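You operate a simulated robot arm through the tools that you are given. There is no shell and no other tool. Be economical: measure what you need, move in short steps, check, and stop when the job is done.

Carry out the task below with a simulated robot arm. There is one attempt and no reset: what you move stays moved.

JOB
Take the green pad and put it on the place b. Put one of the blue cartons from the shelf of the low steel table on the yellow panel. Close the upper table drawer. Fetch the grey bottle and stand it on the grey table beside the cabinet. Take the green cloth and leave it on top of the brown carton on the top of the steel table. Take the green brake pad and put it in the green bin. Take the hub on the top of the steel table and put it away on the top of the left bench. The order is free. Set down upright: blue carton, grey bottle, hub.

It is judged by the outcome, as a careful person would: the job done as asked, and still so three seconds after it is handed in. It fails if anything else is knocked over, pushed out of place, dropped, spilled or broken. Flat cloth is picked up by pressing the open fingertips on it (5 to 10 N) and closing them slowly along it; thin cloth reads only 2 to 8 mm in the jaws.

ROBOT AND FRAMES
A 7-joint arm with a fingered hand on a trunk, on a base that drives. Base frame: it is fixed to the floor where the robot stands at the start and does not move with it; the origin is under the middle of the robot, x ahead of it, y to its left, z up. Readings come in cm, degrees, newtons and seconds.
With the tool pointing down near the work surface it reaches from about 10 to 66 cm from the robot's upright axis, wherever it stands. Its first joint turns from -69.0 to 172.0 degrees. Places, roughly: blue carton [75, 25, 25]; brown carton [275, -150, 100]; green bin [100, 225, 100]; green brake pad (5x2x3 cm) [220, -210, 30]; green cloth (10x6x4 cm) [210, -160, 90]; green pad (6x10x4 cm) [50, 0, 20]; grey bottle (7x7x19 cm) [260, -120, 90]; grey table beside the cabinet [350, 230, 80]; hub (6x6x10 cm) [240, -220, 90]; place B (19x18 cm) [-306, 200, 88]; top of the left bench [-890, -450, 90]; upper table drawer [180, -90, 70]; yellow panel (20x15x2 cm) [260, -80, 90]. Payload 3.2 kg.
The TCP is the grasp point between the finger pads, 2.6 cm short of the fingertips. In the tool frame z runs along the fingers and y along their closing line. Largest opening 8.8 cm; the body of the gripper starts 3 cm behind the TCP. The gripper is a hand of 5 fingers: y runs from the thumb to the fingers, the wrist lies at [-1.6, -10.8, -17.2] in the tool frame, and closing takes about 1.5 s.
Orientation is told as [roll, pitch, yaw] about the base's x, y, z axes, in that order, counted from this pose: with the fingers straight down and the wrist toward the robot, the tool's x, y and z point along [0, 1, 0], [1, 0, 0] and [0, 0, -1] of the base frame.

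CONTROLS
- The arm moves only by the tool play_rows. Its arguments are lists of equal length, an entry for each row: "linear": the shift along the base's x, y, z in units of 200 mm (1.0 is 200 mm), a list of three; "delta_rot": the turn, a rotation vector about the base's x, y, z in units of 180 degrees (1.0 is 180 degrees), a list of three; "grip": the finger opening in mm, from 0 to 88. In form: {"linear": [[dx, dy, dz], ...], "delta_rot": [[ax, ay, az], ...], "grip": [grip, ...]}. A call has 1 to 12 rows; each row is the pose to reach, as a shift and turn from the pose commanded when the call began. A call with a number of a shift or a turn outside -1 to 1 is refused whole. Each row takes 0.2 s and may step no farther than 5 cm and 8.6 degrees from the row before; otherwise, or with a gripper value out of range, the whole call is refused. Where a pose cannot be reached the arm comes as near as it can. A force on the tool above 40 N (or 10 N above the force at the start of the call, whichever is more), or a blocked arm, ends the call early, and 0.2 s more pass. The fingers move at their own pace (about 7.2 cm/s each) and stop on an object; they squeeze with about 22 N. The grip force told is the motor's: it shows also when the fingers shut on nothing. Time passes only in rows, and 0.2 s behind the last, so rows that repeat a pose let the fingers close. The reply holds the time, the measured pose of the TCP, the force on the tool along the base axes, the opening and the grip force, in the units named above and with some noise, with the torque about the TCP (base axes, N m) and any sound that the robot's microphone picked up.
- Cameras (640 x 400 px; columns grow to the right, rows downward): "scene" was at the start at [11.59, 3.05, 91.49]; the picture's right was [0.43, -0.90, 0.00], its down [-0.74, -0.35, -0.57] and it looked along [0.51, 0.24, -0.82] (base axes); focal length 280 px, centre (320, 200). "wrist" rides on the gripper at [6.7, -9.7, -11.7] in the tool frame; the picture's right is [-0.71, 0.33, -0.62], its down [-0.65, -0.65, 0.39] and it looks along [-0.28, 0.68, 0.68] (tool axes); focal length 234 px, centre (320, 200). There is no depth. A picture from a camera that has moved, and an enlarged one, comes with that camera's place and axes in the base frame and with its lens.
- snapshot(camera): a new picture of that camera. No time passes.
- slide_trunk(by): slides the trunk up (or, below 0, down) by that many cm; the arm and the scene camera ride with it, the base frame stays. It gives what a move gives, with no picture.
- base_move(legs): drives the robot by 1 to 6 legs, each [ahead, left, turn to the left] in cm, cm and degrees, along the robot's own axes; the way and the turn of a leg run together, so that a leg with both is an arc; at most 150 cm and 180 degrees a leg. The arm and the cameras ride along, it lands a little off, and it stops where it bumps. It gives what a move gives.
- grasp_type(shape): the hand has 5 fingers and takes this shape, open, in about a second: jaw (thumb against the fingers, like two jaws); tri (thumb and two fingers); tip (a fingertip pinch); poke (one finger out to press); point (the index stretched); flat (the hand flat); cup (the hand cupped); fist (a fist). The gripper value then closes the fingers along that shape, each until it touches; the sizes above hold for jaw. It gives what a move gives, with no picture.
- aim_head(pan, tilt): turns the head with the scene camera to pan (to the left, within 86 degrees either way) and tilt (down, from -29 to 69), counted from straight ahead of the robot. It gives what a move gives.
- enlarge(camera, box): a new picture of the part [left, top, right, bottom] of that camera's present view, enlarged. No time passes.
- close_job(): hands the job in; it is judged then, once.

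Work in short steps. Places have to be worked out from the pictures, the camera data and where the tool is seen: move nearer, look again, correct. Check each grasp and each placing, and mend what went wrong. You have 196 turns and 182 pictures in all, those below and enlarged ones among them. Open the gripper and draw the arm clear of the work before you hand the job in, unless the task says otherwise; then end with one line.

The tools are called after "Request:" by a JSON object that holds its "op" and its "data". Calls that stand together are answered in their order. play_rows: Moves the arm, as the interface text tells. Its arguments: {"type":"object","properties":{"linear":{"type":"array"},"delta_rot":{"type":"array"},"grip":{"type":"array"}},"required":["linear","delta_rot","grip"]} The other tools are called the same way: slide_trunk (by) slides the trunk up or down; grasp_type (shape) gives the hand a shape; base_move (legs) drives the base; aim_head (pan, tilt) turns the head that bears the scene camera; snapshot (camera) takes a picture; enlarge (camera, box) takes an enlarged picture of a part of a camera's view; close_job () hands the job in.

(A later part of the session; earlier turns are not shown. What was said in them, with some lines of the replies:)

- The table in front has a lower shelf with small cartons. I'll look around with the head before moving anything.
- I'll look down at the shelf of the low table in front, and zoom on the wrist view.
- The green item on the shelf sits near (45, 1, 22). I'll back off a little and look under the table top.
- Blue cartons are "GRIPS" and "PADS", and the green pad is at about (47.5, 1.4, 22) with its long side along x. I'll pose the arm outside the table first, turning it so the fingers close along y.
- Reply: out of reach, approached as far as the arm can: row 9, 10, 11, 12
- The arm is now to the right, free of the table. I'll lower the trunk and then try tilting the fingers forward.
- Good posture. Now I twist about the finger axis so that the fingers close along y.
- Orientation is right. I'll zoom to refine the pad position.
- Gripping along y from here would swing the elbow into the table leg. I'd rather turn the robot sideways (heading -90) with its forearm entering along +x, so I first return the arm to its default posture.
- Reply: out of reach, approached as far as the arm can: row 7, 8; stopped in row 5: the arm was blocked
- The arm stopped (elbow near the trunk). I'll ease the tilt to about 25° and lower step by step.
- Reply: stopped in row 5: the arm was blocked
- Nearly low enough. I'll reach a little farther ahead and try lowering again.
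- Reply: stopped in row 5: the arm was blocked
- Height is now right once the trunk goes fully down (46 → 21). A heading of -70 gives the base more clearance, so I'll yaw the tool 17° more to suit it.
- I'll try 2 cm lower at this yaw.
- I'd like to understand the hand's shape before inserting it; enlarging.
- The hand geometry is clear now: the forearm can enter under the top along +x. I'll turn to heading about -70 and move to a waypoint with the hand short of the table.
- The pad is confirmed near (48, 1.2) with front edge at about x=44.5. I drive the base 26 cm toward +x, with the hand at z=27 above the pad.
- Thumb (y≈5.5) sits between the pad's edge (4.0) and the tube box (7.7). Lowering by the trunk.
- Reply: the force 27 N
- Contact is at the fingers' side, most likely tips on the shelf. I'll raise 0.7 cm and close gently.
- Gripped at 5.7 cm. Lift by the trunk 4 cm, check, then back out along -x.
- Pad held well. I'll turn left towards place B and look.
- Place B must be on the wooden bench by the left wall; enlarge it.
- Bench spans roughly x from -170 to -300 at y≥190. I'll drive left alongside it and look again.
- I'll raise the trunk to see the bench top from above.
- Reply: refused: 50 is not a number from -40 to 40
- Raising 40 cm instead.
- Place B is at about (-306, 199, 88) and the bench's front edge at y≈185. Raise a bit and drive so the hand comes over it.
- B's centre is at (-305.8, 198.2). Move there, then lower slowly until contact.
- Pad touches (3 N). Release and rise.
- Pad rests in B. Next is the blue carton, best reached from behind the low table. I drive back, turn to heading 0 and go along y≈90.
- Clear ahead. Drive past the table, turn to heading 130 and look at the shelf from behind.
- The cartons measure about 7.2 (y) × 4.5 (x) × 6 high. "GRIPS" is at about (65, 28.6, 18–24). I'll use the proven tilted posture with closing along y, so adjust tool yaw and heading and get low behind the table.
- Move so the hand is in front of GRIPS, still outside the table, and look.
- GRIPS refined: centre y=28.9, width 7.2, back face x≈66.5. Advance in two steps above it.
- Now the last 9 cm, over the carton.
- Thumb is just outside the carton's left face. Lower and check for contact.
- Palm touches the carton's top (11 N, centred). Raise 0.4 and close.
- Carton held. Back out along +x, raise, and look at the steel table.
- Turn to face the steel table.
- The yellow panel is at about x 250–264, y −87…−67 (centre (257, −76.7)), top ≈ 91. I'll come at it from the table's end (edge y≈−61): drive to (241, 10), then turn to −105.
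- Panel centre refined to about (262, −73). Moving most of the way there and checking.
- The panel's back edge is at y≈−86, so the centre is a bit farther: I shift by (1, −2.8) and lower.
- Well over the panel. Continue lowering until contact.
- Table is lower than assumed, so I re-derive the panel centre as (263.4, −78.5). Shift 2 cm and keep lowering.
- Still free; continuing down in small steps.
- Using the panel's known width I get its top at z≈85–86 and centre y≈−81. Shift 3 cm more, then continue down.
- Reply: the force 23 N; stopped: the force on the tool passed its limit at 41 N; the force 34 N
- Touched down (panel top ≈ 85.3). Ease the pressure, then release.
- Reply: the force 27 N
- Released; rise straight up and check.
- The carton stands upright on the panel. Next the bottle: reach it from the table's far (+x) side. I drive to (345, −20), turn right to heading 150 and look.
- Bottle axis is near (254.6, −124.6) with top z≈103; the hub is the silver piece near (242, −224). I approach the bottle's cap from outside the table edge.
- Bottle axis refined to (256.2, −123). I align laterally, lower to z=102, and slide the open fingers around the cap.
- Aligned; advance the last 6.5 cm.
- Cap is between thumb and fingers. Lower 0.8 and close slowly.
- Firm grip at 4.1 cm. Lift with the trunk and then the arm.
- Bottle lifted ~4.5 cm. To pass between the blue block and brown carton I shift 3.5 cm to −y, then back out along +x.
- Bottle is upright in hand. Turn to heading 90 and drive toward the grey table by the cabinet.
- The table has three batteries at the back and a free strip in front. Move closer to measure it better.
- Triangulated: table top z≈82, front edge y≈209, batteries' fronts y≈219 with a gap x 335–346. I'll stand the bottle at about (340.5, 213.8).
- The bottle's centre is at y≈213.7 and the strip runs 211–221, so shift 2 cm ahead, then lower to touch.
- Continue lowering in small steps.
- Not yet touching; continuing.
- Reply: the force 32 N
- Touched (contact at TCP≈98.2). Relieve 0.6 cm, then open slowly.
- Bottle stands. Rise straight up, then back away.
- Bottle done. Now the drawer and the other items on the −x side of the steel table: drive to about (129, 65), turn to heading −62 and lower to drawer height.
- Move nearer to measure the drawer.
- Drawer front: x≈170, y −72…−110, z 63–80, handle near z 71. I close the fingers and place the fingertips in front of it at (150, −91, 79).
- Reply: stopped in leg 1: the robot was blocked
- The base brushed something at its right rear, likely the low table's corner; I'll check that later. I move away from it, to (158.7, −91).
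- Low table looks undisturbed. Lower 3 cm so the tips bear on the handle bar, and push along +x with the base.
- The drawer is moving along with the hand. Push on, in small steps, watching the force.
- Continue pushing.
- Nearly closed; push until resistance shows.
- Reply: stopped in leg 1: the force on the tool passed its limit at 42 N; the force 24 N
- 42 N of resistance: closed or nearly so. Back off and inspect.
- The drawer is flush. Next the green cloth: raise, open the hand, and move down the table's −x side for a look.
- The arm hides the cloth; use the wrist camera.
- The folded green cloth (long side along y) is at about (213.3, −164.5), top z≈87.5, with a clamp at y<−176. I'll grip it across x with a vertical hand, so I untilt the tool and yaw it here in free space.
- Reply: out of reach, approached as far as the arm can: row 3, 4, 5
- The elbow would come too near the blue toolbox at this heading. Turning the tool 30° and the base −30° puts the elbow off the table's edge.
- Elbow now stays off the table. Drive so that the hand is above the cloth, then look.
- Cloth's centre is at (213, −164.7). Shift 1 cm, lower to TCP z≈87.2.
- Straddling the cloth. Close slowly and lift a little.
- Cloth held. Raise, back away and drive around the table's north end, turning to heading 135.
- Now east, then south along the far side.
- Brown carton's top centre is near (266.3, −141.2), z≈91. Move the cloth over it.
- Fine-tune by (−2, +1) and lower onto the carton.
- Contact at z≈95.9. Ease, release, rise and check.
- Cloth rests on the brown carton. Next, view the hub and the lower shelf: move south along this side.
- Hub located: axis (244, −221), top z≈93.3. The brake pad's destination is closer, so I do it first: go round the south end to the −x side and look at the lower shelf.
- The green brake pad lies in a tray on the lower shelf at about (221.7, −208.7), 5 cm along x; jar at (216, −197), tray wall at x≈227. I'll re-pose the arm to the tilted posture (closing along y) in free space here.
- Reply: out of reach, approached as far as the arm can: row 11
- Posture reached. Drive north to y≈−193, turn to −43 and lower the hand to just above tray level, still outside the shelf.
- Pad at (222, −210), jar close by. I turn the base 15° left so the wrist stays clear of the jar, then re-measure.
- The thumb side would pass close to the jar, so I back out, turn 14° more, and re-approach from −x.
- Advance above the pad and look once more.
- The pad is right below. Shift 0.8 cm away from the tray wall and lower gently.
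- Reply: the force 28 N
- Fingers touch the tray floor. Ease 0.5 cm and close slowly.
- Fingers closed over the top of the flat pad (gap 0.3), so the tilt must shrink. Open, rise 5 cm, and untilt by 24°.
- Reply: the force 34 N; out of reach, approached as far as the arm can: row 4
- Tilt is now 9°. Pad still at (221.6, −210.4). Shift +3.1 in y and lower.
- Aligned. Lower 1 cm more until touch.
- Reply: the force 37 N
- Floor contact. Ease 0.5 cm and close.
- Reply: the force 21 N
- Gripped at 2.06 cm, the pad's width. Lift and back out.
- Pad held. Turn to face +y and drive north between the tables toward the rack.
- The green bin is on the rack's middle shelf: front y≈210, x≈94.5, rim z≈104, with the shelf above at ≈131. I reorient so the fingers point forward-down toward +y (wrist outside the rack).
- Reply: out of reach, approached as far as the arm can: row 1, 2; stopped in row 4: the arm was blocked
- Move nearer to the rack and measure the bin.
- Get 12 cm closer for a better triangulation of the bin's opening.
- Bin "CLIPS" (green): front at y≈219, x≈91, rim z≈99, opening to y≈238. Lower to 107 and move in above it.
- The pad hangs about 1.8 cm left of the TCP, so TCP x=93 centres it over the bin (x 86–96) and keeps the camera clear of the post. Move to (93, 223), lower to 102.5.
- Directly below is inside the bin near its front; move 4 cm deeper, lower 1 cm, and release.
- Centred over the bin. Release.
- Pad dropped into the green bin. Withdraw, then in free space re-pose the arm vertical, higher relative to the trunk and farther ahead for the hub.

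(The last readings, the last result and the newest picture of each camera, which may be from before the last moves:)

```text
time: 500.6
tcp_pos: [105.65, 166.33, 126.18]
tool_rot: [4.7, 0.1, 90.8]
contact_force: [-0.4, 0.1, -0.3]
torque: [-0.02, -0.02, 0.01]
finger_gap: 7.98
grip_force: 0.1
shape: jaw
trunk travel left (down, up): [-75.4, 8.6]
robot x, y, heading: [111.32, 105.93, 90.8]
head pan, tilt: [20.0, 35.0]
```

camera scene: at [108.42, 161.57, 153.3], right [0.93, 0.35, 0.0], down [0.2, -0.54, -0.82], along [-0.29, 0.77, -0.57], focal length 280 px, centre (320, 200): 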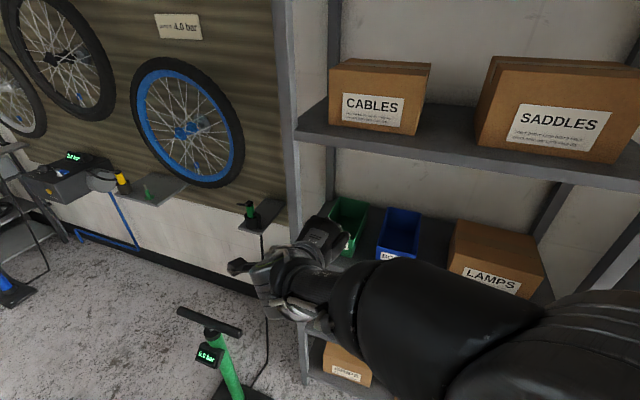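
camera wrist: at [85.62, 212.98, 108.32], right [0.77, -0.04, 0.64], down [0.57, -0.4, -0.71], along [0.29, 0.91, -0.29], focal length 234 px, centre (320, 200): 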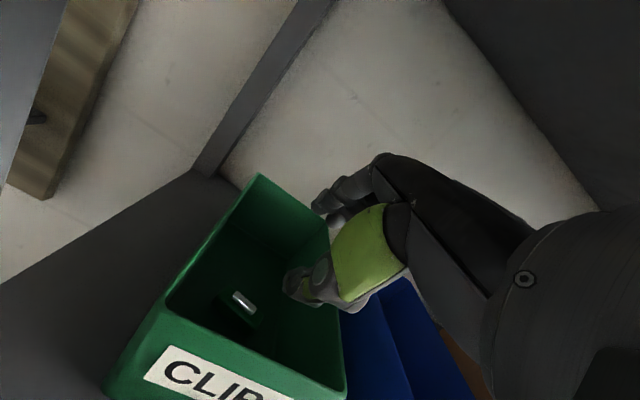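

Pose good (60 cm ahead, level). Lower the trunk and drive around to the table's far side beside the hub.

Request:
{"op": "play_rows", "data": {"linear": [[0, 0, 0]], "delta_rot": [[0, -0.026, 0]], "grip": [80]}}

Request:
{"op": "slide_trunk", "data": {"by": -22}}

Request:
{"op": "base_move", "data": {"legs": [[-40, -117, 0], [-20, -117, 0], [-130, 0, 0], [-128, 0, 0], [0, 0, 89.5]]}}

Request:
{"op": "aim_head", "data": {"pan": 15, "tilt": 40}}

Request:
{"op": "snapshot", "data": {"camera": "scene"}}

Request:
{"op": "snapshot", "data": {"camera": "wrist"}}

```text
time: 501.0
tcp_pos: [105.61, 166.43, 126.01]
tool_rot: [0.0, 0.2, 90.7]
contact_force: [-0.5, 0.1, 0.5]
torque: [0.02, -0.01, -0.01]
finger_gap: 7.99
grip_force: 0.1
shape: jaw
trunk travel left (down, up): [-75.4, 8.6]
robot x, y, heading: [111.31, 105.94, 90.7]
head pan, tilt: [20.0, 35.0]
```

```text
time: 503.3
tcp_pos: [105.55, 166.25, 104.07]
tool_rot: [0.0, 0.0, 90.7]
contact_force: [0.0, 0.4, 0.5]
torque: [0.02, -0.03, 0.01]
finger_gap: 7.96
grip_force: 0.0
shape: jaw
trunk travel left (down, up): [-53.4, 30.6]
robot x, y, heading: [110.87, 106.4, 90.5]
head pan, tilt: [20.0, 35.0]
```

```text
time: 531.2
tcp_pos: [294.92, -212.09, 104.16]
tool_rot: [0.1, 0.0, -179.2]
contact_force: [0.1, -0.1, 0.0]
torque: [0.01, 0.02, 0.02]
finger_gap: 7.97
grip_force: 0.0
shape: jaw
trunk travel left (down, up): [-53.4, 30.6]
robot x, y, heading: [354.6, -205.98, -179.2]
head pan, tilt: [20.0, 35.0]
```

```text
time: 531.9
tcp_pos: [295.03, -211.97, 104.12]
tool_rot: [0.1, 0.0, -179.2]
contact_force: [0.5, 0.3, 0.5]
torque: [0.0, 0.0, 0.02]
finger_gap: 7.94
grip_force: 0.0
shape: jaw
trunk travel left (down, up): [-53.4, 30.6]
robot x, y, heading: [354.72, -206.42, -179.1]
head pan, tilt: [15.0, 40.0]
```

```text
34 pictures are left
camera scene: at [341.93, -208.63, 122.04], right [-0.27, 0.96, 0.0], down [0.62, 0.18, -0.77], along [-0.74, -0.21, -0.64], focal length 280 px, centre (320, 200)
```

scene: 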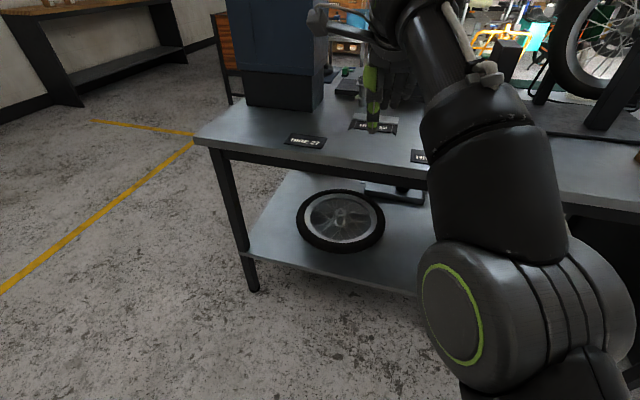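

```text
33 pictures are left
camera wrist: at [304.84, -218.58, 115.96], right [-0.34, 0.7, 0.62], down [0.65, 0.66, -0.39], along [-0.68, 0.27, -0.68], focal length 234 px, centre (320, 200)
```

wrist: 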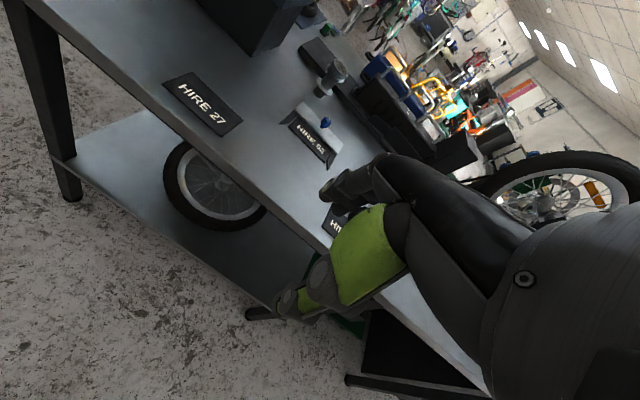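

The elbow hangs low in this pose and would hit the table edge. Raise the trunk 18 cm and lower the arm by as much, and see how much reach remains.

Request:
{"op": "slide_trunk", "data": {"by": 18}}

Request:
{"op": "play_rows", "data": {"linear": [[0, 0, -0.18], [0, 0, -0.36], [0, 0, -0.54], [0, 0, -0.72], [0, 0, -0.9]], "delta_rot": [[0, 0, 0], [0, 0, 0], [0, 0, 0], [0, 0, 0], [0, 0, 0]], "grip": [80, 80, 80, 80, 80]}}

Request:
{"op": "snapshot", "data": {"camera": "scene"}}

```text
time: 533.9
tcp_pos: [295.05, -211.92, 122.1]
tool_rot: [0.1, 0.0, -179.2]
contact_force: [0.4, -0.3, 0.2]
torque: [0.05, 0.0, -0.03]
finger_gap: 7.97
grip_force: 0.1
shape: jaw
trunk travel left (down, up): [-71.4, 12.6]
robot x, y, heading: [354.91, -206.66, -179.4]
head pan, tilt: [15.0, 40.0]
```

```text
time: 535.1
tcp_pos: [294.74, -211.91, 104.51]
tool_rot: [0.7, -0.3, -179.4]
contact_force: [0.1, -0.2, 0.6]
torque: [0.0, -0.01, -0.02]
finger_gap: 7.98
grip_force: 0.1
shape: jaw
trunk travel left (down, up): [-71.4, 12.6]
robot x, y, heading: [355.29, -206.3, -179.2]
head pan, tilt: [15.0, 40.0]
```

```text
32 pictures are left
camera scene: at [341.89, -208.6, 140.03], right [-0.27, 0.96, 0.0], down [0.62, 0.17, -0.77], along [-0.74, -0.21, -0.64], focal length 280 px, centre (320, 200)
```

scene: 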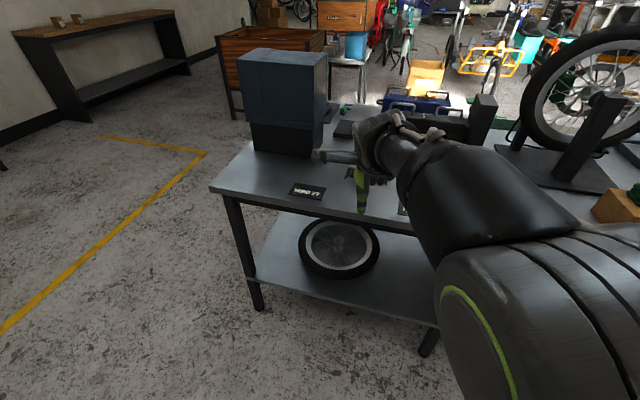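

Elbow is now well above the table and the reach is kept. Advance toward the hub and look.

Request:
{"op": "base_move", "data": {"legs": [[40, 8.1, 0]]}}

Request:
{"op": "snapshot", "data": {"camera": "wrist"}}

```text
time: 537.6
tcp_pos: [255.27, -221.18, 104.15]
tool_rot: [0.5, 0.0, -179.2]
contact_force: [-0.6, -0.2, -0.2]
torque: [0.0, 0.0, -0.03]
finger_gap: 7.97
grip_force: 0.1
shape: jaw
trunk travel left (down, up): [-71.4, 12.6]
robot x, y, heading: [315.7, -215.18, -178.8]
head pan, tilt: [15.0, 40.0]
```

```text
31 pictures are left
camera wrist: at [265.13, -227.67, 116.07], right [-0.34, 0.71, 0.62], down [0.64, 0.65, -0.39], along [-0.68, 0.26, -0.68], focal length 234 px, centre (320, 200)
```

wrist: 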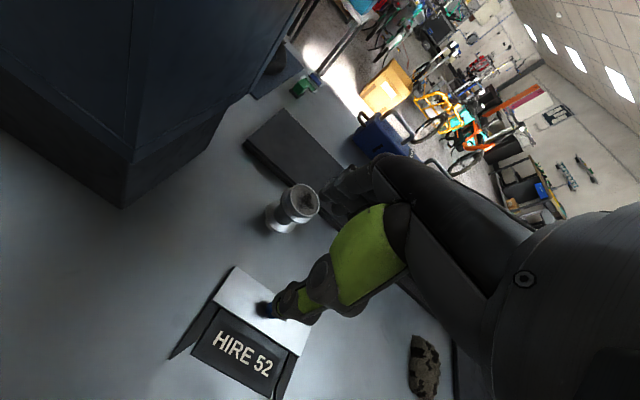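

Hub axis confirmed at (244, −221). Move over it and lower partway.

Request:
{"op": "base_move", "data": {"legs": [[11.2, 0, 0]]}}

Request:
{"op": "slide_trunk", "data": {"by": -6.5}}

Request:
{"op": "snapshot", "data": {"camera": "wrist"}}

```text
time: 538.8
tcp_pos: [244.2, -221.18, 104.31]
tool_rot: [0.7, 0.1, -179.3]
contact_force: [-0.8, -0.8, 0.1]
torque: [0.02, -0.02, -0.02]
finger_gap: 7.98
grip_force: 0.0
shape: jaw
trunk travel left (down, up): [-71.4, 12.6]
robot x, y, heading: [304.53, -215.3, -179.0]
head pan, tilt: [15.0, 40.0]
```

```text
time: 539.9
tcp_pos: [244.14, -221.3, 97.76]
tool_rot: [0.7, 0.0, -179.4]
contact_force: [0.1, -0.3, -0.8]
torque: [0.01, 0.01, 0.0]
finger_gap: 7.98
grip_force: 0.0
shape: jaw
trunk travel left (down, up): [-64.9, 19.1]
robot x, y, heading: [304.17, -215.08, -179.0]
head pan, tilt: [15.0, 40.0]
```

```text
30 pictures are left
camera wrist: at [254.02, -227.73, 109.67], right [-0.34, 0.71, 0.62], down [0.65, 0.65, -0.4], along [-0.68, 0.26, -0.68], focal length 234 px, centre (320, 200)
```

wrist: 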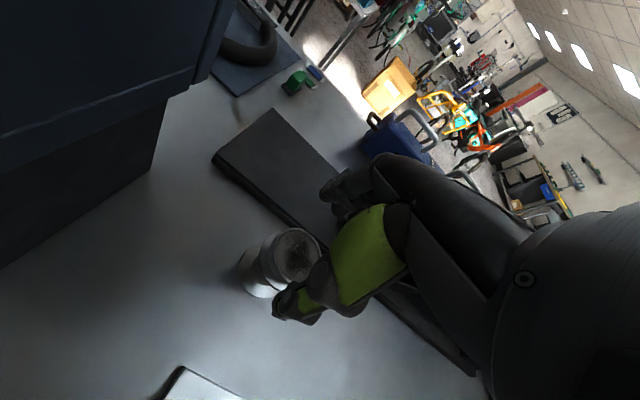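

Centred. Lower to z≈91.6 and close.

Request:
{"op": "slide_trunk", "data": {"by": -4.5}}

Request:
{"op": "slide_trunk", "data": {"by": -1.6}}

Request:
{"op": "play_rows", "data": {"linear": [[0, 0, 0], [0, 0, 0], [0, 0, 0], [0, 0, 0], [0, 0, 0], [0, 0, 0], [0, 0, 0], [0, 0, 0]], "delta_rot": [[0, 0, 0], [0, 0, 0], [0, 0, 0], [0, 0, 0], [0, 0, 0], [0, 0, 0], [0, 0, 0], [0, 0, 0]], "grip": [73, 66, 60, 54, 48, 42, 36, 30]}}

Request:
{"op": "snapshot", "data": {"camera": "wrist"}}

```text
time: 540.8
tcp_pos: [244.28, -221.3, 93.31]
tool_rot: [0.7, -0.1, -179.3]
contact_force: [0.9, -0.4, 0.2]
torque: [-0.02, 0.01, -0.01]
finger_gap: 8.0
grip_force: 0.0
shape: jaw
trunk travel left (down, up): [-60.4, 23.6]
robot x, y, heading: [304.52, -215.23, -179.0]
head pan, tilt: [15.0, 40.0]
```

```text
time: 541.4
tcp_pos: [244.28, -221.23, 91.67]
tool_rot: [0.8, 0.0, -179.3]
contact_force: [-1.3, 0.9, 1.4]
torque: [0.04, 0.03, 0.0]
finger_gap: 7.98
grip_force: 0.1
shape: jaw
trunk travel left (down, up): [-58.8, 25.2]
robot x, y, heading: [304.51, -215.35, -178.9]
head pan, tilt: [15.0, 40.0]
```

```text
time: 543.2
tcp_pos: [244.17, -221.18, 91.6]
tool_rot: [0.7, 0.1, -179.2]
contact_force: [0.5, -0.4, 0.3]
torque: [0.0, -0.02, 0.03]
finger_gap: 4.07
grip_force: 21.7
shape: jaw
trunk travel left (down, up): [-58.8, 25.2]
robot x, y, heading: [304.39, -215.05, -179.1]
head pan, tilt: [15.0, 40.0]
```

```text
29 pictures are left
camera wrist: at [253.99, -227.75, 103.5], right [-0.34, 0.71, 0.62], down [0.65, 0.65, -0.4], along [-0.68, 0.26, -0.68], focal length 234 px, centre (320, 200)
```

wrist: 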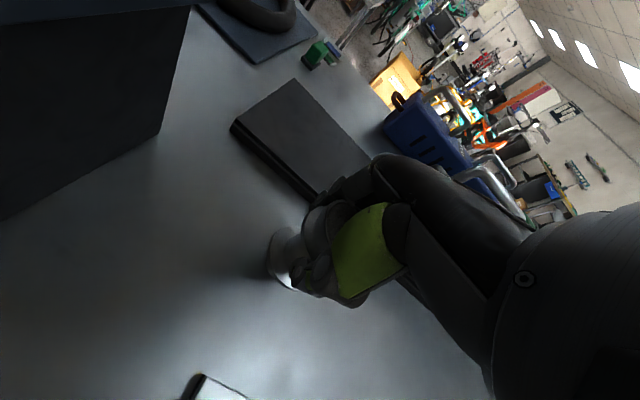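

Hub gripped (4.1 cm at the waist). Lift, back out, and drive north then west along the corridor at y≈90.

Request:
{"op": "slide_trunk", "data": {"by": 12}}

Request:
{"op": "base_move", "data": {"legs": [[-46, 0, 0], [0, -102, 0], [0, -102, 0], [0, -101, 0], [150, 0, 0], [150, 0, 0]]}}

Request:
{"op": "snapshot", "data": {"camera": "wrist"}}

Request:
{"op": "aim_head", "data": {"pan": 0, "tilt": 12}}

Request:
{"op": "snapshot", "data": {"camera": "scene"}}

```text
time: 544.7
tcp_pos: [244.23, -221.32, 103.55]
tool_rot: [0.6, 0.1, -179.2]
contact_force: [-0.3, -0.2, -2.6]
torque: [-0.01, -0.01, -0.01]
finger_gap: 4.11
grip_force: 21.8
shape: jaw
trunk travel left (down, up): [-70.8, 13.2]
robot x, y, heading: [304.41, -215.09, -178.9]
head pan, tilt: [15.0, 40.0]
```

```text
time: 576.3
tcp_pos: [-7.87, 104.5, 103.63]
tool_rot: [0.8, 0.0, 176.3]
contact_force: [0.0, -0.2, -2.6]
torque: [-0.02, 0.0, 0.03]
finger_gap: 4.07
grip_force: 22.2
shape: jaw
trunk travel left (down, up): [-70.8, 13.2]
robot x, y, heading: [52.85, 105.78, 177.0]
head pan, tilt: [15.0, 40.0]
```

```text
28 pictures are left
camera wrist: at [1.33, 97.26, 115.52], right [-0.29, 0.73, 0.62], down [0.69, 0.6, -0.4], along [-0.66, 0.31, -0.68], focal length 234 px, centre (320, 200)
```

wrist: 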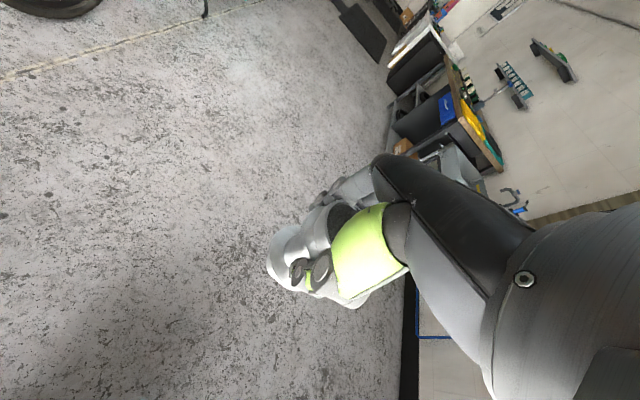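

```text
time: 577.2
tcp_pos: [-7.86, 104.4, 103.56]
tool_rot: [0.7, 0.1, 176.2]
contact_force: [-0.5, -1.0, -3.0]
torque: [-0.01, -0.02, 0.0]
finger_gap: 4.07
grip_force: 22.4
shape: jaw
trunk travel left (down, up): [-70.8, 13.2]
robot x, y, heading: [52.69, 105.84, 176.9]
head pan, tilt: [0.0, 12.0]
```

```text
27 pictures are left
camera scene: at [38.35, 106.6, 143.86], right [0.06, 1.0, 0.0], down [0.21, -0.01, -0.98], along [-0.98, 0.05, -0.21], focal length 280 px, centre (320, 200)
```

scene: 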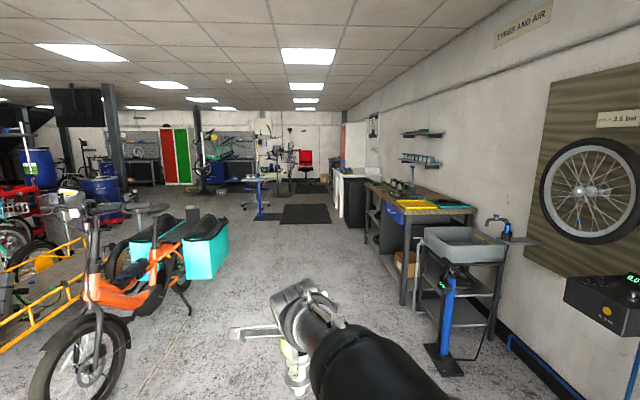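

Hub is held; the left bench should be the far one on the left of this view. Drive west along the clear aisle.

Request:
{"op": "base_move", "data": {"legs": [[0, 0, 3.5], [150, 5, 0], [150, 5, 0], [130, 5, 0]]}}

Request:
{"op": "aim_head", "data": {"pan": 25, "tilt": 15}}

Request:
{"op": "snapshot", "data": {"camera": "scene"}}

```text
refused: leg 2 is longer than a leg can be; nothing moved
```

```text
time: 578.1
tcp_pos: [-7.93, 104.47, 103.49]
tool_rot: [0.6, 0.0, 176.3]
contact_force: [-0.3, 0.5, -2.9]
torque: [0.0, 0.0, -0.01]
finger_gap: 4.07
grip_force: 21.8
shape: jaw
trunk travel left (down, up): [-70.8, 13.2]
robot x, y, heading: [52.65, 106.26, 176.7]
head pan, tilt: [25.0, 15.0]
```

```text
26 pictures are left
camera scene: at [38.99, 102.63, 143.39], right [-0.37, 0.93, 0.0], down [0.24, 0.1, -0.97], along [-0.9, -0.36, -0.26], focal length 280 px, centre (320, 200)
```

scene: 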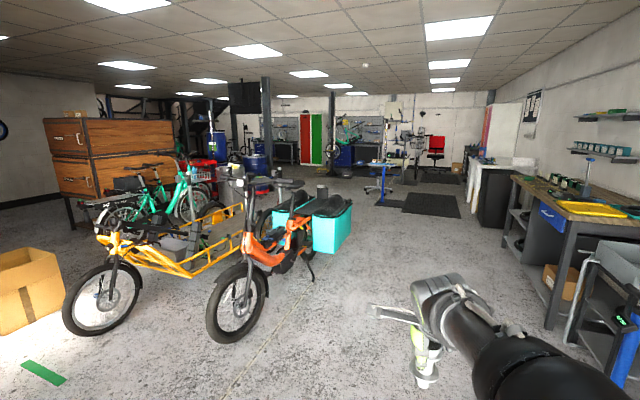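

Leg slightly too long; retry with shorter legs.

Request:
{"op": "base_move", "data": {"legs": [[0, 0, 3.5], [149, 4, 0], [149, 4, 0], [120, 4, 0]]}}

Request:
{"op": "aim_head", "data": {"pan": 40, "tilt": 15}}

Request:
{"op": "snapshot", "data": {"camera": "scene"}}

```text
time: 598.7
tcp_pos: [-429.1, 99.1, 103.62]
tool_rot: [0.7, 0.0, 177.6]
contact_force: [-0.1, -0.4, -2.3]
torque: [-0.05, 0.02, 0.0]
finger_gap: 4.11
grip_force: 22.0
shape: jaw
trunk travel left (down, up): [-70.8, 13.2]
robot x, y, heading: [-368.5, 101.61, 178.3]
head pan, tilt: [25.0, 15.0]
```

```text
time: 599.5
tcp_pos: [-429.09, 99.18, 103.59]
tool_rot: [0.7, 0.1, 177.6]
contact_force: [-0.3, 0.9, -1.5]
torque: [-0.01, -0.02, -0.03]
finger_gap: 4.08
grip_force: 21.9
shape: jaw
trunk travel left (down, up): [-70.8, 13.2]
robot x, y, heading: [-368.66, 101.8, 178.3]
head pan, tilt: [40.0, 15.0]
```

```text
25 pictures are left
camera scene: at [-380.92, 96.17, 143.39], right [-0.62, 0.79, 0.0], down [0.2, 0.16, -0.97], along [-0.76, -0.6, -0.26], focal length 280 px, centre (320, 200)
```

scene: 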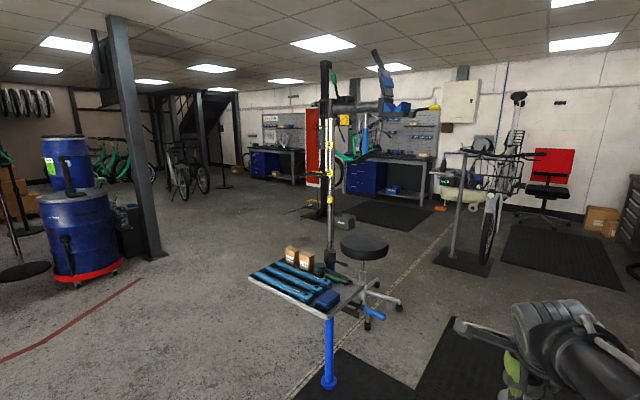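

The left bench is the far one with blue drawers at left. I'll route around the tool stand: back, turn to −y, go south, then turn toward the bench.

Request:
{"op": "base_move", "data": {"legs": [[-40, 0, 0], [0, 0, 90], [140, 0, 0], [0, 0, -48], [75, -25.8, 0], [75, -25.8, 0]]}}

Request:
{"op": "aim_head", "data": {"pan": 5, "tilt": 15}}

Request:
{"op": "snapshot", "data": {"camera": "scene"}}

```text
time: 622.2
tcp_pos: [-525.24, -134.62, 103.62]
tool_rot: [0.7, 0.2, -141.9]
contact_force: [-1.1, -0.1, -2.8]
torque: [-0.05, 0.0, 0.03]
finger_gap: 4.1
grip_force: 22.2
shape: jaw
trunk travel left (down, up): [-70.8, 13.2]
robot x, y, heading: [-480.88, -92.87, -141.7]
head pan, tilt: [40.0, 15.0]
```

```text
time: 623.3
tcp_pos: [-525.34, -134.66, 103.51]
tool_rot: [0.7, 0.1, -141.8]
contact_force: [0.7, -0.6, -2.6]
torque: [-0.02, -0.03, 0.03]
finger_gap: 4.09
grip_force: 22.2
shape: jaw
trunk travel left (down, up): [-70.8, 13.2]
robot x, y, heading: [-480.91, -93.11, -141.2]
head pan, tilt: [5.0, 15.0]
```

```text
24 pictures are left
camera scene: at [-491.68, -102.86, 143.38], right [-0.69, 0.72, 0.0], down [0.19, 0.18, -0.97], along [-0.7, -0.67, -0.26], focal length 280 px, centre (320, 200)
```

scene: 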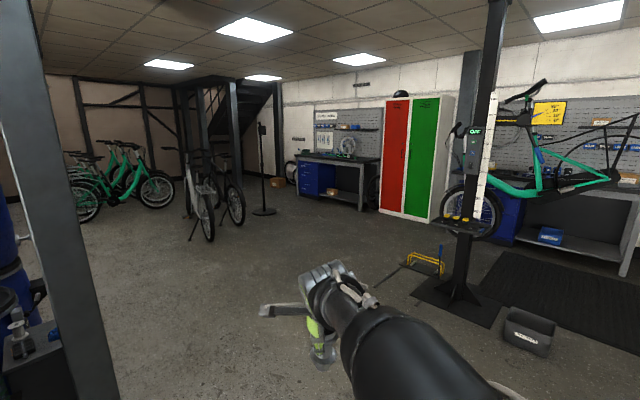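

Path to the bench is clear. Advance 220 cm and look again.

Request:
{"op": "base_move", "data": {"legs": [[110, 0, 0], [110, 0, 0]]}}

Request:
{"op": "aim_head", "data": {"pan": 0, "tilt": 20}}

Request:
{"op": "snapshot", "data": {"camera": "scene"}}

```text
time: 634.1
tcp_pos: [-694.69, -274.55, 103.56]
tool_rot: [0.6, 0.1, -140.8]
contact_force: [-0.4, -0.1, -1.6]
torque: [0.0, -0.03, 0.01]
finger_gap: 4.11
grip_force: 21.5
shape: jaw
trunk travel left (down, up): [-70.8, 13.2]
robot x, y, heading: [-651.31, -232.45, -140.6]
head pan, tilt: [5.0, 15.0]
```

```text
time: 634.8
tcp_pos: [-694.73, -274.53, 103.64]
tool_rot: [0.7, 0.0, -140.8]
contact_force: [0.1, 0.2, -3.1]
torque: [-0.01, 0.0, 0.01]
finger_gap: 4.09
grip_force: 21.7
shape: jaw
trunk travel left (down, up): [-70.8, 13.2]
robot x, y, heading: [-651.55, -232.37, -140.2]
head pan, tilt: [0.0, 20.0]
```

```text
23 pictures are left
camera scene: at [-662.21, -241.52, 142.57], right [-0.64, 0.77, 0.0], down [0.26, 0.22, -0.94], along [-0.72, -0.6, -0.34], focal length 280 px, centre (320, 200)
```

scene: 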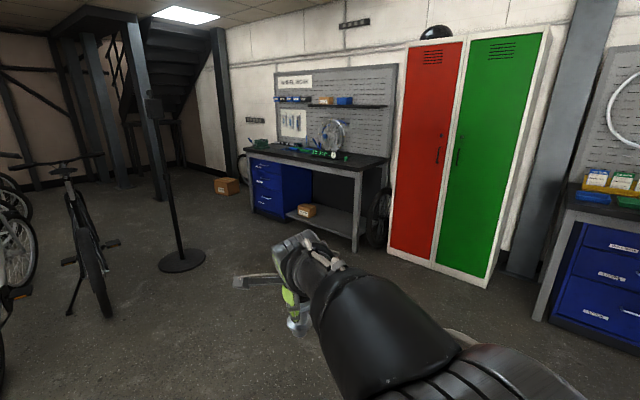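

Request:
{"op": "enlarge", "data": {"camera": "scene", "box": [230, 80, 410, 250]}}

```text
2.35 times, centred on (320, 165) of scene
camera zoom: at [-662.21, -241.52, 142.57], right [-0.64, 0.77, 0.0], down [0.26, 0.22, -0.94], along [-0.72, -0.6, -0.34], focal length 659 px, centre (320, 282)
```

zoom: 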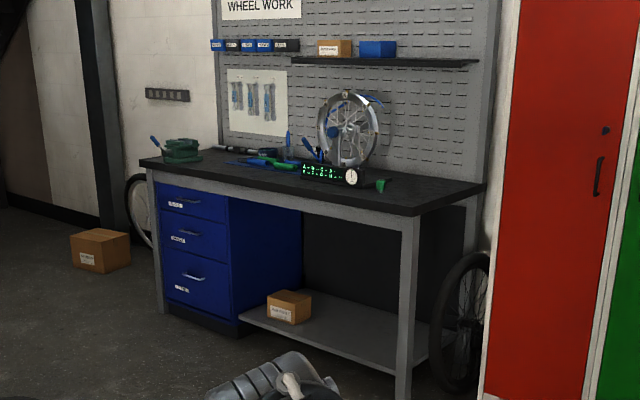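

Bench: front edge x≈−845, y −506…−355, with free space at the right front. Target for the hub: (−864, −371). Drive to (−770, −365) and face −x.

Request:
{"op": "base_move", "data": {"legs": [[88, 13, 0], [80, 13, 0], [0, 0, -39.8]]}}

Request:
{"op": "slide_trunk", "data": {"by": 4}}

Request:
{"op": "aim_head", "data": {"pan": 10, "tilt": 35}}

Request:
{"op": "snapshot", "data": {"camera": "scene"}}

Request:
{"op": "snapshot", "data": {"camera": "wrist"}}

```text
time: 645.2
tcp_pos: [-824.09, -363.02, 103.58]
tool_rot: [0.7, 0.1, 179.2]
contact_force: [0.3, 0.4, -2.6]
torque: [-0.05, 0.0, -0.01]
finger_gap: 4.08
grip_force: 21.9
shape: jaw
trunk travel left (down, up): [-70.8, 13.2]
robot x, y, heading: [-763.72, -358.68, 179.8]
head pan, tilt: [0.0, 20.0]
```

```text
time: 646.1
tcp_pos: [-824.31, -362.99, 107.58]
tool_rot: [0.8, 0.2, 179.1]
contact_force: [-0.2, -0.3, -1.7]
torque: [-0.01, 0.01, 0.02]
finger_gap: 4.1
grip_force: 21.8
shape: jaw
trunk travel left (down, up): [-74.8, 9.2]
robot x, y, heading: [-763.92, -358.98, 179.6]
head pan, tilt: [0.0, 20.0]
```

```text
time: 646.8
tcp_pos: [-824.19, -363.11, 107.55]
tool_rot: [0.7, 0.1, 179.1]
contact_force: [0.1, -0.5, -1.6]
torque: [-0.05, 0.02, 0.01]
finger_gap: 4.07
grip_force: 22.0
shape: jaw
trunk travel left (down, up): [-74.8, 9.2]
robot x, y, heading: [-764.08, -358.76, 179.6]
head pan, tilt: [10.0, 35.0]
```

```text
21 pictures are left
camera scene: at [-777.41, -360.25, 144.19], right [-0.17, 0.99, 0.0], down [0.57, 0.1, -0.82], along [-0.81, -0.14, -0.57], focal length 280 px, centre (320, 200)
```

scene: 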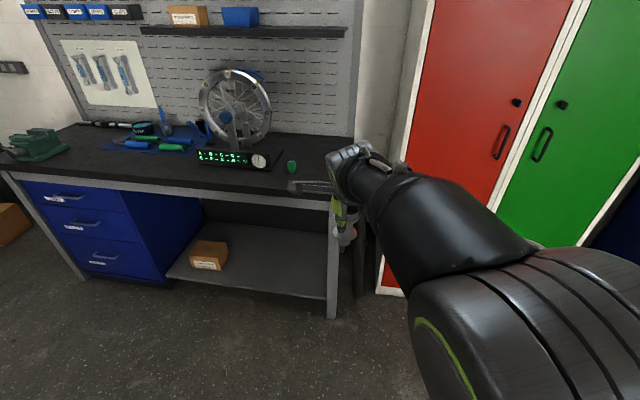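

```text
20 pictures are left
camera wrist: at [-814.6, -369.81, 119.54], right [-0.32, 0.72, 0.61], down [0.66, 0.63, -0.4], along [-0.68, 0.28, -0.68], focal length 234 px, centre (320, 200)
```

wrist: 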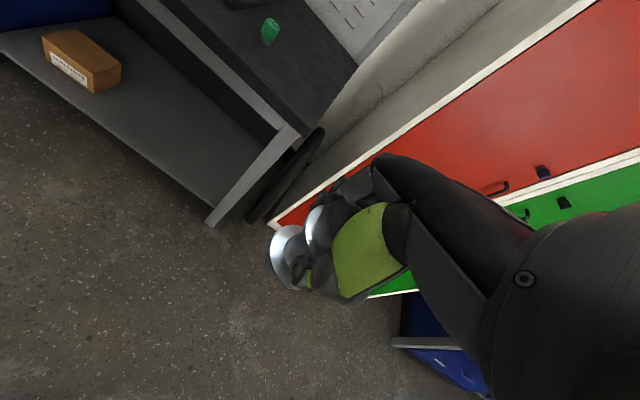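

Corner of the bench refined: front x≈−854, right end y≈−368; a small green item at (−875, −388). New target (−864, −377). Move there.

Request:
{"op": "base_move", "data": {"legs": [[20, 13.7, 0], [19.8, 0, 0]]}}

Request:
{"op": "slide_trunk", "data": {"by": -5}}

Request:
{"op": "snapshot", "data": {"camera": "wrist"}}

Request:
{"op": "snapshot", "data": {"camera": "scene"}}

```text
time: 649.8
tcp_pos: [-863.47, -376.5, 107.57]
tool_rot: [0.7, 0.1, 179.1]
contact_force: [-0.9, 0.1, -2.2]
torque: [-0.02, -0.04, 0.01]
finger_gap: 4.1
grip_force: 22.5
shape: jaw
trunk travel left (down, up): [-74.8, 9.2]
robot x, y, heading: [-803.15, -372.34, 179.6]
head pan, tilt: [10.0, 35.0]
```

```text
time: 650.7
tcp_pos: [-863.44, -376.49, 102.53]
tool_rot: [0.8, 0.1, 179.1]
contact_force: [0.6, -0.7, -2.0]
torque: [0.01, 0.0, -0.02]
finger_gap: 4.1
grip_force: 21.6
shape: jaw
trunk travel left (down, up): [-69.8, 14.2]
robot x, y, heading: [-803.2, -372.16, 179.9]
head pan, tilt: [10.0, 35.0]
```

```text
19 pictures are left
camera wrist: at [-853.8, -383.22, 114.55], right [-0.32, 0.72, 0.61], down [0.66, 0.63, -0.4], along [-0.68, 0.28, -0.68], focal length 234 px, centre (320, 200)
```

wrist: 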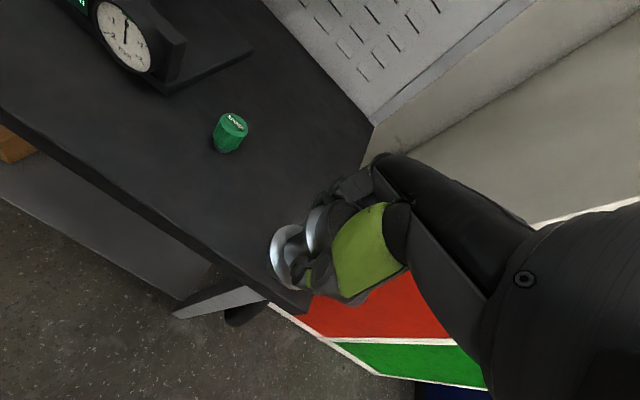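

```text
18 pictures are left
camera scene: at [-816.62, -373.6, 139.18], right [-0.17, 0.99, 0.0], down [0.57, 0.1, -0.82], along [-0.81, -0.14, -0.57], focal length 280 px, centre (320, 200)
```

scene: 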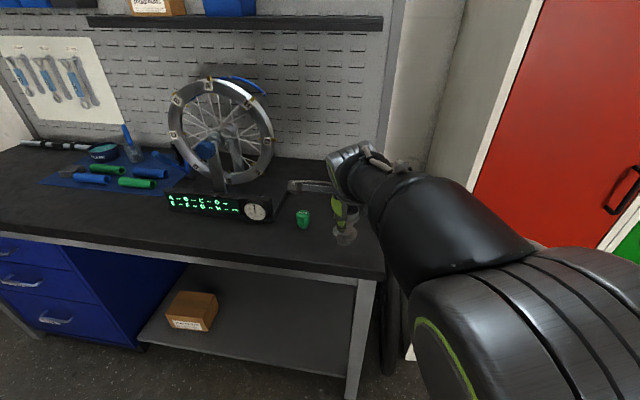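

The front edge is farther than I thought (≈ −862), so the hub would sit on the edge; go 13 cm deeper, to about (−876, −376).

Request:
{"op": "base_move", "data": {"legs": [[12.8, -0.4, 0]]}}

Request:
{"op": "snapshot", "data": {"camera": "wrist"}}

```text
time: 652.0
tcp_pos: [-876.25, -376.08, 102.66]
tool_rot: [0.7, 0.0, 179.2]
contact_force: [-0.3, 0.0, -2.1]
torque: [-0.02, -0.01, 0.01]
finger_gap: 4.08
grip_force: 22.0
shape: jaw
trunk travel left (down, up): [-69.8, 14.2]
robot x, y, heading: [-815.67, -371.32, 180.0]
head pan, tilt: [10.0, 35.0]
```

```text
17 pictures are left
camera wrist: at [-866.63, -382.78, 114.54], right [-0.32, 0.72, 0.61], down [0.66, 0.64, -0.4], along [-0.68, 0.28, -0.68], focal length 234 px, centre (320, 200)
```

wrist: 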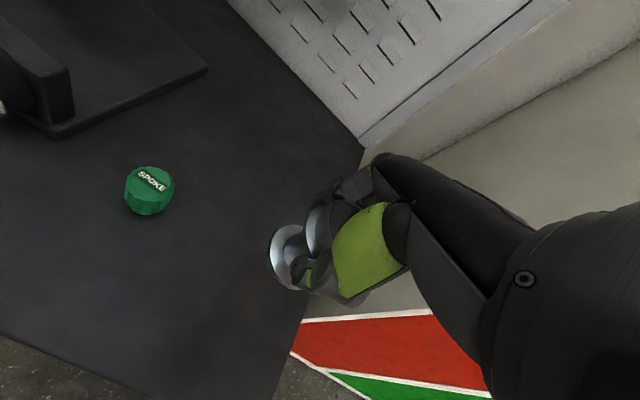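

Good margins all round. Lower until contact.

Request:
{"op": "slide_trunk", "data": {"by": -3.5}}

Request:
{"op": "slide_trunk", "data": {"by": -0.8}}

Request:
{"op": "slide_trunk", "data": {"by": -0.7}}

```text
time: 652.8
tcp_pos: [-876.26, -375.97, 99.08]
tool_rot: [0.8, 0.0, 179.2]
contact_force: [-0.1, -1.2, -2.1]
torque: [-0.04, -0.02, -0.01]
finger_gap: 4.11
grip_force: 22.0
shape: jaw
trunk travel left (down, up): [-66.3, 17.7]
robot x, y, heading: [-815.96, -371.69, 179.8]
head pan, tilt: [10.0, 35.0]
```

```text
time: 653.4
tcp_pos: [-876.32, -376.01, 98.14]
tool_rot: [0.8, 0.1, 179.1]
contact_force: [-0.5, 0.6, -1.9]
torque: [0.01, -0.02, -0.04]
finger_gap: 4.08
grip_force: 21.6
shape: jaw
trunk travel left (down, up): [-65.5, 18.5]
robot x, y, heading: [-815.88, -371.47, 179.9]
head pan, tilt: [10.0, 35.0]
```

```text
time: 653.9
tcp_pos: [-876.29, -376.04, 97.61]
tool_rot: [0.7, 0.1, 179.2]
contact_force: [0.4, 0.1, -2.2]
torque: [-0.02, -0.06, -0.02]
finger_gap: 4.08
grip_force: 22.3
shape: jaw
trunk travel left (down, up): [-64.8, 19.2]
robot x, y, heading: [-815.73, -371.61, 179.7]
head pan, tilt: [10.0, 35.0]
```

Request:
{"op": "slide_trunk", "data": {"by": -0.7}}

Request:
{"op": "slide_trunk", "data": {"by": -0.6}}

Request:
{"op": "slide_trunk", "data": {"by": -0.6}}

```text
time: 654.5
tcp_pos: [-876.23, -376.01, 96.83]
tool_rot: [0.9, 0.1, 179.2]
contact_force: [-0.5, -0.3, -2.5]
torque: [-0.04, -0.02, 0.02]
finger_gap: 4.08
grip_force: 21.9
shape: jaw
trunk travel left (down, up): [-64.1, 19.9]
robot x, y, heading: [-815.73, -371.93, 179.5]
head pan, tilt: [10.0, 35.0]
```

```text
time: 655.0
tcp_pos: [-876.25, -376.05, 96.21]
tool_rot: [0.8, 0.1, 179.2]
contact_force: [0.3, -0.2, -1.8]
torque: [0.0, -0.03, 0.02]
finger_gap: 4.07
grip_force: 21.7
shape: jaw
trunk travel left (down, up): [-63.5, 20.5]
robot x, y, heading: [-815.89, -371.25, 179.8]
head pan, tilt: [10.0, 35.0]
```

```text
time: 655.6
tcp_pos: [-876.31, -376.1, 95.83]
tool_rot: [0.9, 0.1, 179.2]
contact_force: [0.3, -0.3, -2.1]
torque: [-0.03, 0.04, 0.01]
finger_gap: 4.07
grip_force: 21.0
shape: jaw
trunk travel left (down, up): [-62.9, 21.1]
robot x, y, heading: [-815.23, -371.8, 179.6]
head pan, tilt: [10.0, 35.0]
```

Still free; check the view and continue.

Request:
{"op": "snapshot", "data": {"camera": "wrist"}}

Request:
{"op": "slide_trunk", "data": {"by": -0.6}}

Request:
{"op": "slide_trunk", "data": {"by": -0.6}}

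```text
16 pictures are left
camera wrist: at [-866.61, -382.78, 107.64], right [-0.32, 0.72, 0.61], down [0.66, 0.64, -0.4], along [-0.68, 0.28, -0.68], focal length 234 px, centre (320, 200)
```

wrist: 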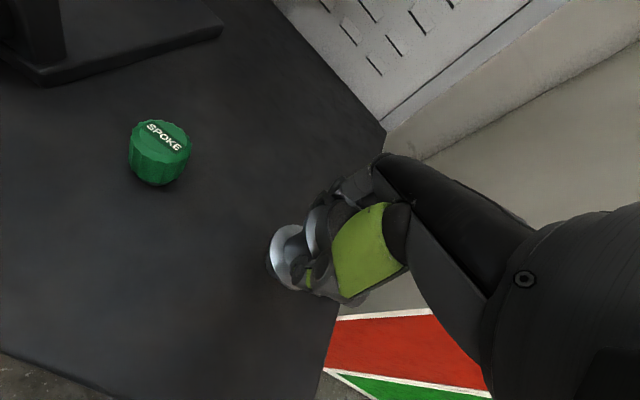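

```text
time: 656.1
tcp_pos: [-876.2, -376.07, 95.14]
tool_rot: [0.7, 0.1, 179.2]
contact_force: [-1.0, -0.4, -2.6]
torque: [0.0, 0.0, -0.03]
finger_gap: 4.07
grip_force: 21.9
shape: jaw
trunk travel left (down, up): [-62.3, 21.7]
robot x, y, heading: [-815.99, -371.51, 179.8]
head pan, tilt: [10.0, 35.0]
```

```text
time: 656.7
tcp_pos: [-876.3, -376.09, 94.5]
tool_rot: [0.9, 0.1, 179.2]
contact_force: [-0.6, 0.7, -2.5]
torque: [-0.02, 0.01, -0.01]
finger_gap: 4.07
grip_force: 22.6
shape: jaw
trunk travel left (down, up): [-61.7, 22.3]
robot x, y, heading: [-815.94, -371.37, 179.8]
head pan, tilt: [10.0, 35.0]
```

Continue down gently.

Request:
{"op": "slide_trunk", "data": {"by": -0.6}}

Request:
{"op": "slide_trunk", "data": {"by": -0.6}}

Request:
{"op": "slide_trunk", "data": {"by": -0.5}}

```text
time: 657.2
tcp_pos: [-876.23, -376.09, 93.93]
tool_rot: [0.8, 0.2, 179.2]
contact_force: [0.6, 0.5, -2.1]
torque: [0.0, -0.01, 0.02]
finger_gap: 4.07
grip_force: 21.7
shape: jaw
trunk travel left (down, up): [-61.1, 22.9]
robot x, y, heading: [-815.78, -371.34, 179.6]
head pan, tilt: [10.0, 35.0]
```

```text
time: 657.8
tcp_pos: [-876.29, -376.06, 93.44]
tool_rot: [0.8, -0.1, 179.2]
contact_force: [-0.5, -1.3, 4.7]
torque: [0.01, 0.08, 0.04]
finger_gap: 4.05
grip_force: 22.4
shape: jaw
trunk travel left (down, up): [-60.5, 23.5]
robot x, y, heading: [-815.89, -371.53, 179.8]
head pan, tilt: [10.0, 35.0]
```

```text
time: 658.3
tcp_pos: [-876.12, -376.16, 93.32]
tool_rot: [0.8, -0.5, 179.2]
contact_force: [0.0, -3.6, 17.5]
torque: [0.02, 0.29, 0.03]
finger_gap: 4.12
grip_force: 22.0
shape: jaw
trunk travel left (down, up): [-60.0, 24.0]
robot x, y, heading: [-815.59, -371.57, 179.8]
head pan, tilt: [10.0, 35.0]
```

Touchdown at TCP 93.5. Ease 0.4 and release slowly.

Request:
{"op": "slide_trunk", "data": {"by": 0.4}}

Request:
{"op": "play_rows", "data": {"linear": [[0, 0, 0], [0, 0, 0], [0, 0, 0], [0, 0, 0], [0, 0, 0], [0, 0, 0]], "delta_rot": [[0, 0, 0], [0, 0, 0], [0, 0, 0], [0, 0, 0], [0, 0, 0], [0, 0, 0]], "grip": [44, 50, 57, 64, 72, 80]}}

Request:
{"op": "snapshot", "data": {"camera": "wrist"}}

```text
time: 658.8
tcp_pos: [-876.16, -376.16, 93.25]
tool_rot: [0.7, 0.1, 179.2]
contact_force: [-2.5, -2.2, 11.6]
torque: [-0.01, 0.28, 0.04]
finger_gap: 4.08
grip_force: 22.6
shape: jaw
trunk travel left (down, up): [-60.4, 23.6]
robot x, y, heading: [-815.83, -371.38, 179.4]
head pan, tilt: [10.0, 35.0]
```

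```text
time: 660.2
tcp_pos: [-876.26, -376.04, 93.23]
tool_rot: [0.7, 0.0, 179.2]
contact_force: [0.2, -0.2, 0.2]
torque: [-0.04, 0.02, -0.02]
finger_gap: 7.96
grip_force: 0.1
shape: jaw
trunk travel left (down, up): [-60.4, 23.6]
robot x, y, heading: [-816.05, -371.51, 179.7]
head pan, tilt: [10.0, 35.0]
```

```text
15 pictures are left
camera wrist: at [-866.59, -382.77, 105.14], right [-0.32, 0.72, 0.61], down [0.66, 0.64, -0.4], along [-0.68, 0.28, -0.68], focal length 234 px, centre (320, 200)
```

wrist: 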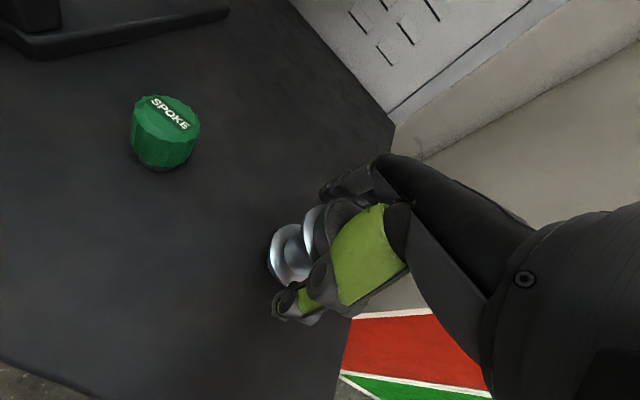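

The hub stands. Rise straight up and back away, then verify.

Request:
{"op": "slide_trunk", "data": {"by": 5}}

Request:
{"op": "slide_trunk", "data": {"by": 13}}

Request:
{"op": "base_move", "data": {"legs": [[-45, 0, 0]]}}

Request:
{"op": "snapshot", "data": {"camera": "wrist"}}

Request:
{"op": "snapshot", "data": {"camera": "scene"}}

```text
time: 661.2
tcp_pos: [-876.17, -376.06, 98.18]
tool_rot: [0.8, 0.0, 179.2]
contact_force: [-0.3, 0.1, -0.1]
torque: [0.01, 0.0, 0.0]
finger_gap: 7.95
grip_force: 0.1
shape: jaw
trunk travel left (down, up): [-65.4, 18.6]
robot x, y, heading: [-815.7, -371.59, 179.5]
head pan, tilt: [10.0, 35.0]
```

```text
time: 662.7
tcp_pos: [-876.19, -376.05, 111.18]
tool_rot: [0.7, 0.0, 179.1]
contact_force: [-0.1, -0.2, -1.3]
torque: [0.0, -0.01, 0.01]
finger_gap: 8.0
grip_force: 0.1
shape: jaw
trunk travel left (down, up): [-78.4, 5.6]
robot x, y, heading: [-815.68, -372.07, 179.8]
head pan, tilt: [10.0, 35.0]
```

```text
time: 665.5
tcp_pos: [-831.46, -376.25, 111.15]
tool_rot: [0.8, 0.1, 179.3]
contact_force: [0.8, 0.7, 0.4]
torque: [0.0, -0.02, 0.01]
finger_gap: 7.98
grip_force: 0.0
shape: jaw
trunk travel left (down, up): [-78.4, 5.6]
robot x, y, heading: [-771.19, -371.68, 179.8]
head pan, tilt: [10.0, 35.0]
```

```text
14 pictures are left
camera wrist: at [-821.78, -383.04, 123.16], right [-0.32, 0.72, 0.61], down [0.66, 0.64, -0.4], along [-0.68, 0.28, -0.68], focal length 234 px, centre (320, 200)
```

wrist: 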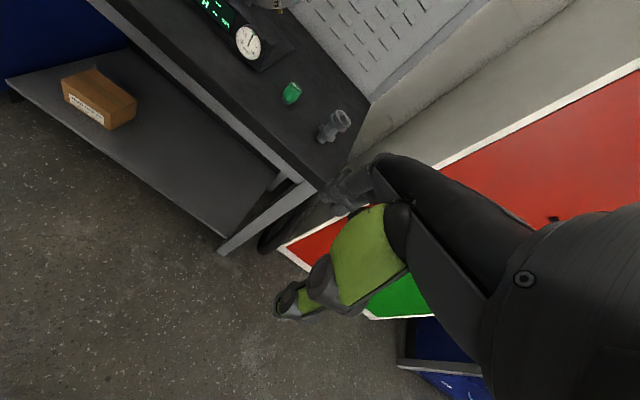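

```text
13 pictures are left
camera scene: at [-784.62, -373.33, 147.79], right [-0.17, 0.99, 0.0], down [0.57, 0.1, -0.82], along [-0.81, -0.14, -0.57], focal length 280 px, centre (320, 200)
```

scene: 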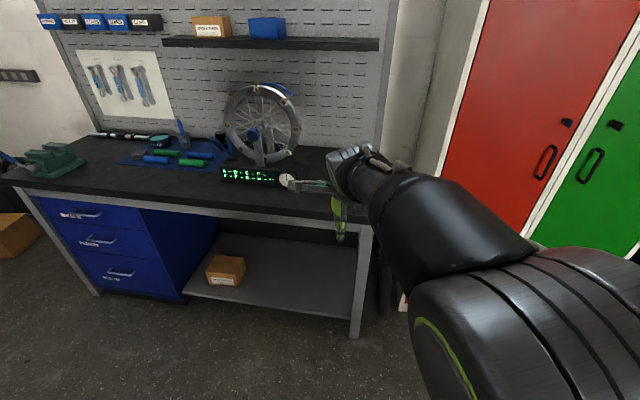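

All seven items are placed: the hub stands upright on the left bench, and the hand is open and clear. Handing in.

Request:
{"op": "close_job", "data": {}}

```text
The job is handed in.
```

I finished all seven parts and handed the job in; in the last views of each, everything was where you asked and the carton, bottle and hub stood upright. The base bumped something once near the low table, probably its back right corner. The parts of that table I could see afterwards looked undisturbed.
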